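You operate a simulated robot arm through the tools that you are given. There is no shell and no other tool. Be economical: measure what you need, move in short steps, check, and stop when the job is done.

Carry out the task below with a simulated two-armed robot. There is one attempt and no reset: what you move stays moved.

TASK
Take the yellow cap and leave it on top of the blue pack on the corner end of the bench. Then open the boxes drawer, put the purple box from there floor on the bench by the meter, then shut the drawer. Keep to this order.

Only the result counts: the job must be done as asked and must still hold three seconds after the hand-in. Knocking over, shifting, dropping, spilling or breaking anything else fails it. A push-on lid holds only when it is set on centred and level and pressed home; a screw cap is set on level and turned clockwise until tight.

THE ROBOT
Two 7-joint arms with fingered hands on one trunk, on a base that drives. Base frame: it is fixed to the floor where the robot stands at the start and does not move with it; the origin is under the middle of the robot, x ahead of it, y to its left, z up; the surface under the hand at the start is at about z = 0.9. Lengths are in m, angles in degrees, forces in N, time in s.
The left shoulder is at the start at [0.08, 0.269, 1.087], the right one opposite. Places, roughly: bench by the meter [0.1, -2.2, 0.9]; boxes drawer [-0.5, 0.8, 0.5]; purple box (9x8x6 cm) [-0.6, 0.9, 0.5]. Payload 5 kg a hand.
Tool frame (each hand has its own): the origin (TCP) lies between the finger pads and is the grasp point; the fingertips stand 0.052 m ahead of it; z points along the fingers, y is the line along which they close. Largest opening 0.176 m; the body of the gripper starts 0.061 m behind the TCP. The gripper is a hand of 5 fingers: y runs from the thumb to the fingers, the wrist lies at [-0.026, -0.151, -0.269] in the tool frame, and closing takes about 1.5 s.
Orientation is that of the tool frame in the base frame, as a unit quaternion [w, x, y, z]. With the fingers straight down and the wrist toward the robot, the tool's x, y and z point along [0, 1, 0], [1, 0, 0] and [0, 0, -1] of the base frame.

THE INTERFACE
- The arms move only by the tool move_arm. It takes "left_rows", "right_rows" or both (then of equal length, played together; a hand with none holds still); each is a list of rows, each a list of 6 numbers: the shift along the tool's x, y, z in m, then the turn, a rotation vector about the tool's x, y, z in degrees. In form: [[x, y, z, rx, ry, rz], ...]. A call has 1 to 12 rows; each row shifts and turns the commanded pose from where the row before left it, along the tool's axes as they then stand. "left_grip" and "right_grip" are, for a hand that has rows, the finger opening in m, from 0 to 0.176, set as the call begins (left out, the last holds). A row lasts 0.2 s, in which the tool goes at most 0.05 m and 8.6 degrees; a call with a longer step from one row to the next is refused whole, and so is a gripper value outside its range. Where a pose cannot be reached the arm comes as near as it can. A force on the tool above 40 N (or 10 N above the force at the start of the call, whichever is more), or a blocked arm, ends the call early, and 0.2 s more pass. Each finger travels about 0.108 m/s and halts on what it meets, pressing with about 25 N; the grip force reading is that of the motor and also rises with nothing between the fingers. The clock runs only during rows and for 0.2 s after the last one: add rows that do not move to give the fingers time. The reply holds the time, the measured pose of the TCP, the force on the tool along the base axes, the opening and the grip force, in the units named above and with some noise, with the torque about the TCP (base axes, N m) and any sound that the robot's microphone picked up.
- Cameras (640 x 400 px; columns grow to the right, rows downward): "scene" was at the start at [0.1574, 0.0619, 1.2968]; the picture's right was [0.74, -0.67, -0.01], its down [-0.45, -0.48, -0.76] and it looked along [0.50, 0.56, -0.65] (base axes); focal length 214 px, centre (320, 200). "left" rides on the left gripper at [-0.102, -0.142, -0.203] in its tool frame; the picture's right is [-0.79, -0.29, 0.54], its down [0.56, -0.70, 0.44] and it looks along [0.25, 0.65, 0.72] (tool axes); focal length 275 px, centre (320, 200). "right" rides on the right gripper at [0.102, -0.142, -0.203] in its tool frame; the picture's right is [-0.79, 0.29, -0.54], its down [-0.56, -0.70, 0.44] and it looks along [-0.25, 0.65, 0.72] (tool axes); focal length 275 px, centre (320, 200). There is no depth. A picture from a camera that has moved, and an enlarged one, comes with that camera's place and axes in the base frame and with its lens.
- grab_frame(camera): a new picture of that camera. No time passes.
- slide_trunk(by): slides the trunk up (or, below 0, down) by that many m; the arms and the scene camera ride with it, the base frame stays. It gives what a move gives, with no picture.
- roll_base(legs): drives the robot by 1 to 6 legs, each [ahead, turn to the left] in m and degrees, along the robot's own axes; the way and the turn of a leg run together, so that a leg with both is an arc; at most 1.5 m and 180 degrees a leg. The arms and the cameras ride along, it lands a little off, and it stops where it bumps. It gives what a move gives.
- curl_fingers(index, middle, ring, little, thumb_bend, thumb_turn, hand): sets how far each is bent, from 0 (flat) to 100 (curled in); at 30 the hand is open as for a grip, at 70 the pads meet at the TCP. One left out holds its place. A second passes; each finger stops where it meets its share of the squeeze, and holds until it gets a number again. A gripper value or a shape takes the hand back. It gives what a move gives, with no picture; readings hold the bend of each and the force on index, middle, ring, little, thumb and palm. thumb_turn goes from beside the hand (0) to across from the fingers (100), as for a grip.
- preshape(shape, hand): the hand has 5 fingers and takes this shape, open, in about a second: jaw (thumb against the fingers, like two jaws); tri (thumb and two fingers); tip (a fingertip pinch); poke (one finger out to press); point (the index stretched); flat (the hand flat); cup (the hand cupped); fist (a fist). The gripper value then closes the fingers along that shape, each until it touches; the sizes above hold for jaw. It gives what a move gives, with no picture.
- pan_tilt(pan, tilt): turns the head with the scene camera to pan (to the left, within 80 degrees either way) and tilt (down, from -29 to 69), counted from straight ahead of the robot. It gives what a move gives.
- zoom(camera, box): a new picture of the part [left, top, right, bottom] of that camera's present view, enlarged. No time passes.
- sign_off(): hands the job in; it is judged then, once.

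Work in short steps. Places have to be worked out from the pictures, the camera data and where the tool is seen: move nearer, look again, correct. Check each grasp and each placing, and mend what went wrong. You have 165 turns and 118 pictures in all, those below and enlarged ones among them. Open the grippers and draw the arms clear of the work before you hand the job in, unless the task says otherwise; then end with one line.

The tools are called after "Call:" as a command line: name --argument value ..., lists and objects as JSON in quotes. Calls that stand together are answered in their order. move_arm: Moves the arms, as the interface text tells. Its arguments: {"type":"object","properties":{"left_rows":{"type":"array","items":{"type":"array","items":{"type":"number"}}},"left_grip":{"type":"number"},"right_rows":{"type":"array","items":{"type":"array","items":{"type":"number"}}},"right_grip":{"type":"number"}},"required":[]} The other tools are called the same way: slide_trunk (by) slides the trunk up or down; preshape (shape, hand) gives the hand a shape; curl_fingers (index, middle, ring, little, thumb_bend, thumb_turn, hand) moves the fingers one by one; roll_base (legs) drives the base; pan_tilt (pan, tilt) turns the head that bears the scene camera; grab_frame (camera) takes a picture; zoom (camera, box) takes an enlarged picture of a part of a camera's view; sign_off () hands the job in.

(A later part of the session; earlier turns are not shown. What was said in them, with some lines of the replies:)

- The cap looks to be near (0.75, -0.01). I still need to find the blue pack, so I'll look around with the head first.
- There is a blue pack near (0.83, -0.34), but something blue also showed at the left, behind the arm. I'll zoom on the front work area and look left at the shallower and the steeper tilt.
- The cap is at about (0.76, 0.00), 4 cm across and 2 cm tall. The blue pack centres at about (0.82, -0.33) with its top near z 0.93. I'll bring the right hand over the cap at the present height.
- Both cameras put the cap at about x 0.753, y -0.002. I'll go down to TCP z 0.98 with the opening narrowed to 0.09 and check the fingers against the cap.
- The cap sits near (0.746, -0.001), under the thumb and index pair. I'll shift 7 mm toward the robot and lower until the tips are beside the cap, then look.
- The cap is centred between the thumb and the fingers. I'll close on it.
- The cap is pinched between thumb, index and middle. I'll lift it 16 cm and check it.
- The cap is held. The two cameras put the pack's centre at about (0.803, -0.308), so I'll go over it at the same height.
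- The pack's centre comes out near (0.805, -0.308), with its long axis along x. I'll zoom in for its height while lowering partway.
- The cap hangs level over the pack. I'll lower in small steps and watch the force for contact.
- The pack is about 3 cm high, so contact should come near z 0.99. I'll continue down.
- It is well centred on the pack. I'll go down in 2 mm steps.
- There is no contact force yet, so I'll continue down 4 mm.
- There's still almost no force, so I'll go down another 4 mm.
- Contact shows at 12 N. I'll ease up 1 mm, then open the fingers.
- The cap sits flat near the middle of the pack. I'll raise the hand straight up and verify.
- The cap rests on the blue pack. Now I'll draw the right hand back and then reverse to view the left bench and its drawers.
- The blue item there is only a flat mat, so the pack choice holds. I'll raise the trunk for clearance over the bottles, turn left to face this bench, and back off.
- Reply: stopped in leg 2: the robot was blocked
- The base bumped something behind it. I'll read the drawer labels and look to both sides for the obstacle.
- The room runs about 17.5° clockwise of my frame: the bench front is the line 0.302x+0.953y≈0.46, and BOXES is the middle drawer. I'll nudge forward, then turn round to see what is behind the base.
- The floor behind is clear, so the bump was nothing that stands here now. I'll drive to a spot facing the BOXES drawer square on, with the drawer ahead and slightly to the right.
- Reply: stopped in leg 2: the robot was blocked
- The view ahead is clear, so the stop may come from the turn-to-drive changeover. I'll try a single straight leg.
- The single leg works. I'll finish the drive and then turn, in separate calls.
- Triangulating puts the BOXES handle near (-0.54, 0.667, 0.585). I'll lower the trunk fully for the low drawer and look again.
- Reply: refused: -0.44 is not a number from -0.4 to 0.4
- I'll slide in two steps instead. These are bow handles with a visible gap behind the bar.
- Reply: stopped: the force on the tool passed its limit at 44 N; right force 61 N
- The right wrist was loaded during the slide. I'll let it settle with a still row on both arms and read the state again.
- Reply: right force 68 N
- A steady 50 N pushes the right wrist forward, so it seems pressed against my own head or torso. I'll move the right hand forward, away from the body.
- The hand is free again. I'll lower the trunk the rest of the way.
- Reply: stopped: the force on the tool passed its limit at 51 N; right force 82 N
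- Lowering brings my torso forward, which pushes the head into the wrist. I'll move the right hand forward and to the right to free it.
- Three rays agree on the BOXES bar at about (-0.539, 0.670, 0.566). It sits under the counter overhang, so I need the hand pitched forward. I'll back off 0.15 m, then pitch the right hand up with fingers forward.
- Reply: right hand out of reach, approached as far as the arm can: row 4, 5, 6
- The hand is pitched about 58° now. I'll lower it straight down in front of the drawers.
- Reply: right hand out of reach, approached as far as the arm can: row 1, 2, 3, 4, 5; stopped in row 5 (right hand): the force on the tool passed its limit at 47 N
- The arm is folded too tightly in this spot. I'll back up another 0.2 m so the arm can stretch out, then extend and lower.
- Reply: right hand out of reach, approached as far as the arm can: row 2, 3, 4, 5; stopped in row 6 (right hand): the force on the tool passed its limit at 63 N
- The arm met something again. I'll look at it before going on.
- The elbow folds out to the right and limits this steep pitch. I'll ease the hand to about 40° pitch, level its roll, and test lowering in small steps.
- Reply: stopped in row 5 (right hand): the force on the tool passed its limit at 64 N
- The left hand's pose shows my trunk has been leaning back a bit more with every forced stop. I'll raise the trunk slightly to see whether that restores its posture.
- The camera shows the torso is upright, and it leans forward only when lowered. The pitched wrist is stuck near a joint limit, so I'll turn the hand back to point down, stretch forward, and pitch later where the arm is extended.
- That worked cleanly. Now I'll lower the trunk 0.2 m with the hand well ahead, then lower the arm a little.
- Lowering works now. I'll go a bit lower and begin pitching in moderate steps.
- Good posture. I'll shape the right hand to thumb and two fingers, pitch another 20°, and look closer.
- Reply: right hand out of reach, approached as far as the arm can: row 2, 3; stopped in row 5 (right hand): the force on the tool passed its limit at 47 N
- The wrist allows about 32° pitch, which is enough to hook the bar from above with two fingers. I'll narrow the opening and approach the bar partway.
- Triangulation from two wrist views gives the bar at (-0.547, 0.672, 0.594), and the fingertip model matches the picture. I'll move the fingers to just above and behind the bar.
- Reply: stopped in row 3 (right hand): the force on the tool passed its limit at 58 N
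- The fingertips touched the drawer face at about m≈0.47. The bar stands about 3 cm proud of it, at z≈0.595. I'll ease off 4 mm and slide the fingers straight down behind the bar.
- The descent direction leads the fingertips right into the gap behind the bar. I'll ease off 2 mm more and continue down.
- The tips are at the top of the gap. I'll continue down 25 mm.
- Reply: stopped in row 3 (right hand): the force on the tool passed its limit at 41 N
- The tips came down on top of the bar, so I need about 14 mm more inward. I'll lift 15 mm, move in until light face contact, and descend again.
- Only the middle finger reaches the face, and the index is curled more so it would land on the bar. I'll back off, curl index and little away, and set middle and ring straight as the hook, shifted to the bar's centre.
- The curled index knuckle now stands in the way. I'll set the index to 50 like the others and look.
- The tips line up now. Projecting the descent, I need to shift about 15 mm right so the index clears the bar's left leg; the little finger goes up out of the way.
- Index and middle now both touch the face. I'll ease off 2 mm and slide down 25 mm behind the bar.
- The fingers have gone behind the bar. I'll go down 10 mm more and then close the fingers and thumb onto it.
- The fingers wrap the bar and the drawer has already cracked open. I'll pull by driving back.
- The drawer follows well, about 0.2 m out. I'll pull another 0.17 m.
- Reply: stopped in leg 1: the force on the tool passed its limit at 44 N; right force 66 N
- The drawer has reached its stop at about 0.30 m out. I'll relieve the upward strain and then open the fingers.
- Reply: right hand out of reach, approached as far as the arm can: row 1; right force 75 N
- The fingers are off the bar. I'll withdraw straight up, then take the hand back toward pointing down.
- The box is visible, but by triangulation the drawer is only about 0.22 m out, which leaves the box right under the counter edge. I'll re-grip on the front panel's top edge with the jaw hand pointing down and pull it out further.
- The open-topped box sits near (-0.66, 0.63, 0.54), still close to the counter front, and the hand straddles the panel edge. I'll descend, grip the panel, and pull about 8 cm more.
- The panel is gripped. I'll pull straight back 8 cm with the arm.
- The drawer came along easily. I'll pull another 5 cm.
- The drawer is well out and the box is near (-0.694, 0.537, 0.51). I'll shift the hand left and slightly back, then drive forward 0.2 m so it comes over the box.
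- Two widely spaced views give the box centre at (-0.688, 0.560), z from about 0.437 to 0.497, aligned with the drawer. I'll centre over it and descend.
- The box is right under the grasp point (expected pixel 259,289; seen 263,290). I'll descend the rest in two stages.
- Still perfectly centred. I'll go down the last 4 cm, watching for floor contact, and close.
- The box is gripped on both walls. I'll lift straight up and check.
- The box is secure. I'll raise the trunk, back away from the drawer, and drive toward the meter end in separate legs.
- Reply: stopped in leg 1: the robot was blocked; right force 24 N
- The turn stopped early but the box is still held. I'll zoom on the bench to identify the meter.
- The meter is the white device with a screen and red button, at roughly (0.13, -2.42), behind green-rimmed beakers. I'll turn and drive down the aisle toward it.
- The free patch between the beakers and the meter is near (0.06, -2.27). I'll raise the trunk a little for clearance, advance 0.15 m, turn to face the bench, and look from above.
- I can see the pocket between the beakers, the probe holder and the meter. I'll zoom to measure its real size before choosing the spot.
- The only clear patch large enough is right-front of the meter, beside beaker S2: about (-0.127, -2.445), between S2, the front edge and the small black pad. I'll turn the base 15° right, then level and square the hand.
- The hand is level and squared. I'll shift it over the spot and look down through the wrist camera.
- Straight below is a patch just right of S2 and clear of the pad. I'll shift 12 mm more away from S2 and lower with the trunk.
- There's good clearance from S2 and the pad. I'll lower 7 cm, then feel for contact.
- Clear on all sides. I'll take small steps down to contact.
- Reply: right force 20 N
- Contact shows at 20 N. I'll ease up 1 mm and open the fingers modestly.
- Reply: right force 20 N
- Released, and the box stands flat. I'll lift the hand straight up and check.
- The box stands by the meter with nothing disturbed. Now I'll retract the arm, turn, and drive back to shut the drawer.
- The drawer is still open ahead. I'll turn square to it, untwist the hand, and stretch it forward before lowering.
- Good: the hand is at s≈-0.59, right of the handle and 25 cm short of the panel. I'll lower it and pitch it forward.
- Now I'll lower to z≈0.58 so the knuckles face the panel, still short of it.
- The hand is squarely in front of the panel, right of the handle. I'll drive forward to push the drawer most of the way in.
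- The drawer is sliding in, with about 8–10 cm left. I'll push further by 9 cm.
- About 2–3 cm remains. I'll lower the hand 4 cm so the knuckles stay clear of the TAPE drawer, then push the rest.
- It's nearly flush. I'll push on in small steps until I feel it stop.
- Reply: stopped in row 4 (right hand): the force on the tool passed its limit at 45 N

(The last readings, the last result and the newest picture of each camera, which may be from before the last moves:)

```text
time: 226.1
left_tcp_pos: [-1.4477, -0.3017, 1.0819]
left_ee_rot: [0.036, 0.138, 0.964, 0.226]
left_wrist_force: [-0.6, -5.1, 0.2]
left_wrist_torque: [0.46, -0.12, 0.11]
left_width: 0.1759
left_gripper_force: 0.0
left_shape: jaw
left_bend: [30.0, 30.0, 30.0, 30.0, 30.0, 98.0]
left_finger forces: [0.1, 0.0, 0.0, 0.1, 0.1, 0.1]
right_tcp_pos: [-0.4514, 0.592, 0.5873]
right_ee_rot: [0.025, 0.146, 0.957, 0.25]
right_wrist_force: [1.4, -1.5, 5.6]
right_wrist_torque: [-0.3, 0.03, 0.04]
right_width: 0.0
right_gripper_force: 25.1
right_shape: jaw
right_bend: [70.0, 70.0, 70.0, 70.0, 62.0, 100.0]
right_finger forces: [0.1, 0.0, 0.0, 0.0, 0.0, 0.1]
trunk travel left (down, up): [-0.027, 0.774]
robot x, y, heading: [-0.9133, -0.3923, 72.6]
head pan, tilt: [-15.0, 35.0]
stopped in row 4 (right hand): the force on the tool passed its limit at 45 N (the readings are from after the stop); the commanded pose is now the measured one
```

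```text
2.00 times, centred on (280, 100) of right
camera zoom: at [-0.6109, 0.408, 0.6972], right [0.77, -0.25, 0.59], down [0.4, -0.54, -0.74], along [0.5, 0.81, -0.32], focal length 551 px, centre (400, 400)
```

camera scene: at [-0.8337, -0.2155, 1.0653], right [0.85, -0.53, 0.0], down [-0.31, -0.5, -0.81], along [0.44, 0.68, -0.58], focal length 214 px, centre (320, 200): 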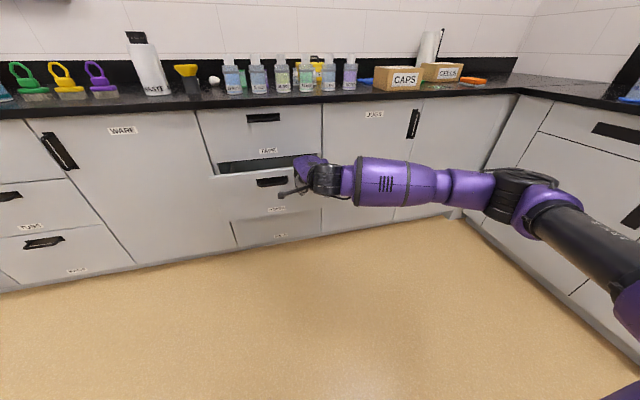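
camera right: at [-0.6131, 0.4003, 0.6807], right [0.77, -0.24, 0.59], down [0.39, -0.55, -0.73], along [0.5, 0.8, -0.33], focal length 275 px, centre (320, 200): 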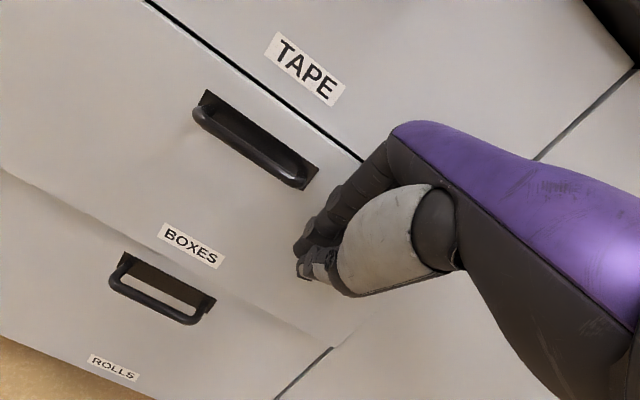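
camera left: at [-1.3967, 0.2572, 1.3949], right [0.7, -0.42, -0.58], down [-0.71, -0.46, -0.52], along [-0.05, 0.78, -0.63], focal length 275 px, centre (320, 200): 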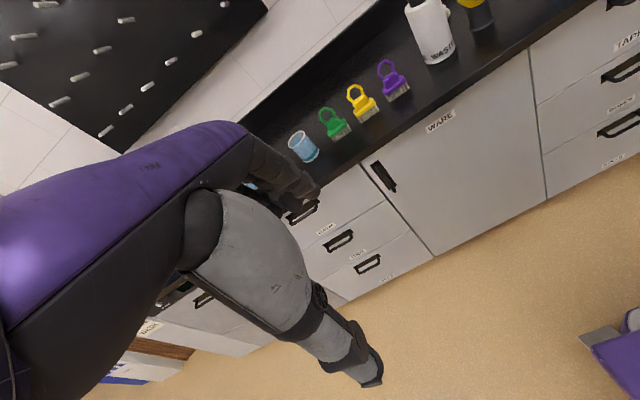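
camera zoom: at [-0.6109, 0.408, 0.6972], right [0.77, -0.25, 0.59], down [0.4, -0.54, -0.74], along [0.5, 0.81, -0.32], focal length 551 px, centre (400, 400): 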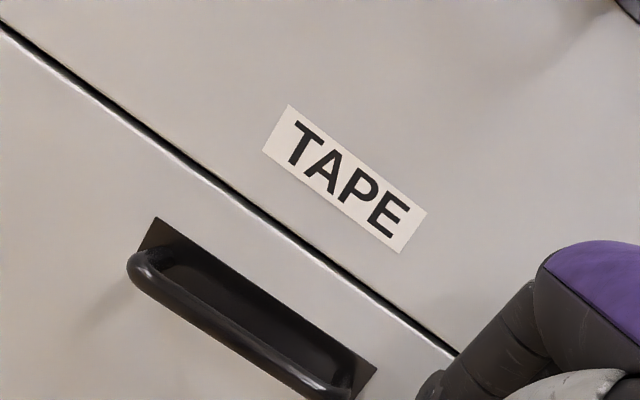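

The drawer stopped against the frame at 45 N, and the seam looks as it did when first closed. I'll back away and verify.

Call:
roll_base --legs '[[-0.35, 0]]'

Call:
grab_frame --camera "right"

Call:
zoom --camera "scene" --box '[180, 60, 420, 210]'

```text
time: 229.0
left_tcp_pos: [-1.5518, -0.6281, 1.0809]
left_ee_rot: [0.038, 0.144, 0.963, 0.223]
left_wrist_force: [0.5, -0.3, -0.3]
left_wrist_torque: [-0.01, 0.0, -0.03]
left_width: 0.176
left_gripper_force: 0.0
left_shape: jaw
left_bend: [30.0, 30.0, 30.0, 30.0, 30.0, 98.0]
left_finger forces: [0.1, 0.0, 0.1, 0.0, 0.0, 0.0]
right_tcp_pos: [-0.5496, 0.2528, 0.5809]
right_ee_rot: [0.025, 0.149, 0.957, 0.247]
right_wrist_force: [-0.9, 0.0, 0.5]
right_wrist_torque: [-0.03, -0.02, -0.01]
right_width: 0.0001
right_gripper_force: 25.2
right_shape: jaw
right_bend: [70.0, 70.0, 70.0, 70.0, 62.0, 100.0]
right_finger forces: [0.0, 0.1, 0.1, 0.0, 0.1, 0.0]
trunk travel left (down, up): [-0.027, 0.774]
robot x, y, heading: [-1.0198, -0.7286, 72.3]
head pan, tilt: [-15.0, 35.0]
```

```text
16 pictures are left
camera right: at [-0.7097, 0.0712, 0.6923], right [0.77, -0.25, 0.59], down [0.39, -0.55, -0.74], along [0.51, 0.8, -0.32], focal length 275 px, centre (320, 200)
```

right: 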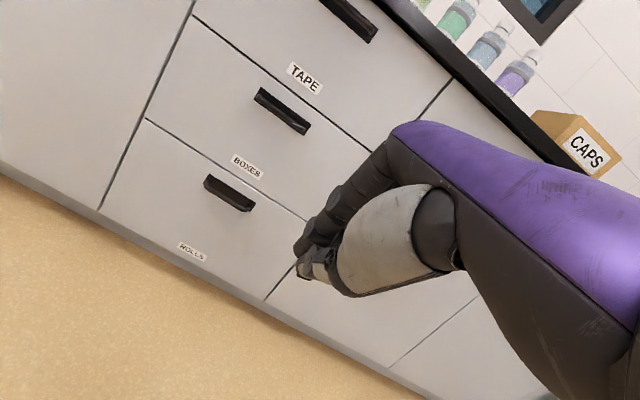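

```text
2.67 times, centred on (300, 135) of scene
camera zoom: at [-0.9106, -0.4652, 1.0654], right [0.84, -0.54, 0.0], down [-0.31, -0.49, -0.81], along [0.44, 0.68, -0.58], focal length 572 px, centre (373, 373)
```

zoom: 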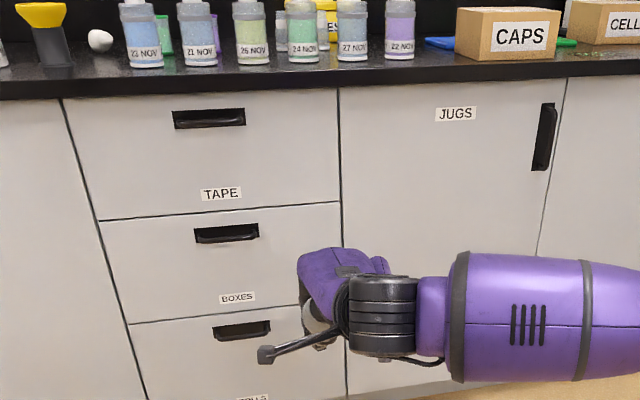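

The drawer is flush and everything on the benches stands as before. I'll open the right hand, which hangs clear in the aisle, and then hand in.

Call:
move_arm --right_rows '[[0, -0.02, -0.03, 0, 0, 0], [0, -0.02, -0.03, 0, 0, 0], [0, 0, 0, 0, 0, 0], [0, 0, 0, 0, 0, 0], [0, 0, 0, 0, 0, 0]]' --right_grip 0.17

Call:
pan_tilt --pan -75 --tilt 15

Call:
grab_frame --camera "scene"

```text
time: 230.2
left_tcp_pos: [-1.5536, -0.6396, 1.0849]
left_ee_rot: [0.041, 0.144, 0.959, 0.239]
left_wrist_force: [0.5, 0.1, 0.2]
left_wrist_torque: [-0.01, -0.01, -0.02]
left_width: 0.1757
left_gripper_force: 0.1
left_shape: jaw
left_bend: [30.0, 30.0, 30.0, 30.0, 30.0, 98.0]
left_finger forces: [0.0, 0.1, 0.1, 0.0, 0.0, 0.0]
right_tcp_pos: [-0.5694, 0.1842, 0.6267]
right_ee_rot: [0.027, 0.149, 0.956, 0.252]
right_wrist_force: [-1.0, -0.3, -1.3]
right_wrist_torque: [-0.02, -0.03, -0.02]
right_width: 0.1699
right_gripper_force: 0.2
right_shape: jaw
right_bend: [31.0, 31.0, 30.0, 30.0, 30.0, 98.0]
right_finger forces: [0.0, 0.0, 0.1, 0.0, 0.1, 0.1]
trunk travel left (down, up): [-0.027, 0.774]
robot x, y, heading: [-1.0223, -0.7283, 72.2]
head pan, tilt: [-15.0, 35.0]
```

```text
time: 231.5
left_tcp_pos: [-1.5537, -0.6398, 1.0854]
left_ee_rot: [0.04, 0.144, 0.96, 0.238]
left_wrist_force: [0.2, 0.2, 0.2]
left_wrist_torque: [0.01, 0.0, 0.01]
left_width: 0.1757
left_gripper_force: 0.1
left_shape: jaw
left_bend: [30.0, 30.0, 30.0, 30.0, 30.0, 98.0]
left_finger forces: [0.1, 0.1, 0.0, 0.0, 0.0, 0.1]
right_tcp_pos: [-0.5698, 0.1853, 0.6273]
right_ee_rot: [0.027, 0.15, 0.956, 0.252]
right_wrist_force: [0.1, 0.5, -0.2]
right_wrist_torque: [0.04, -0.03, 0.01]
right_width: 0.1702
right_gripper_force: 0.1
right_shape: jaw
right_bend: [31.0, 31.0, 30.0, 30.0, 30.0, 98.0]
right_finger forces: [0.0, 0.0, 0.0, 0.0, 0.0, 0.0]
trunk travel left (down, up): [-0.027, 0.774]
robot x, y, heading: [-1.0217, -0.7292, 72.4]
head pan, tilt: [-75.0, 15.0]
```

```text
14 pictures are left
camera scene: at [-0.8648, -0.5432, 1.0981], right [-0.05, -1.0, 0.01], down [-0.26, 0.0, -0.96], along [0.96, -0.05, -0.26], focal length 214 px, centre (320, 200)
```

scene: 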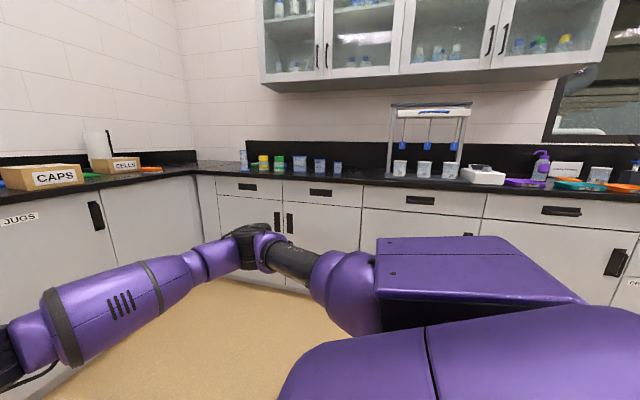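

The benches are undisturbed, both hands are open, and the arms are clear of the work, so I'm handing in.

Call:
sign_off

```text
The job is handed in.
```

I put the yellow cap on the blue pack, set the purple box on the bench just right of the meter (beside beaker S2), and shut the boxes drawer, in that order.
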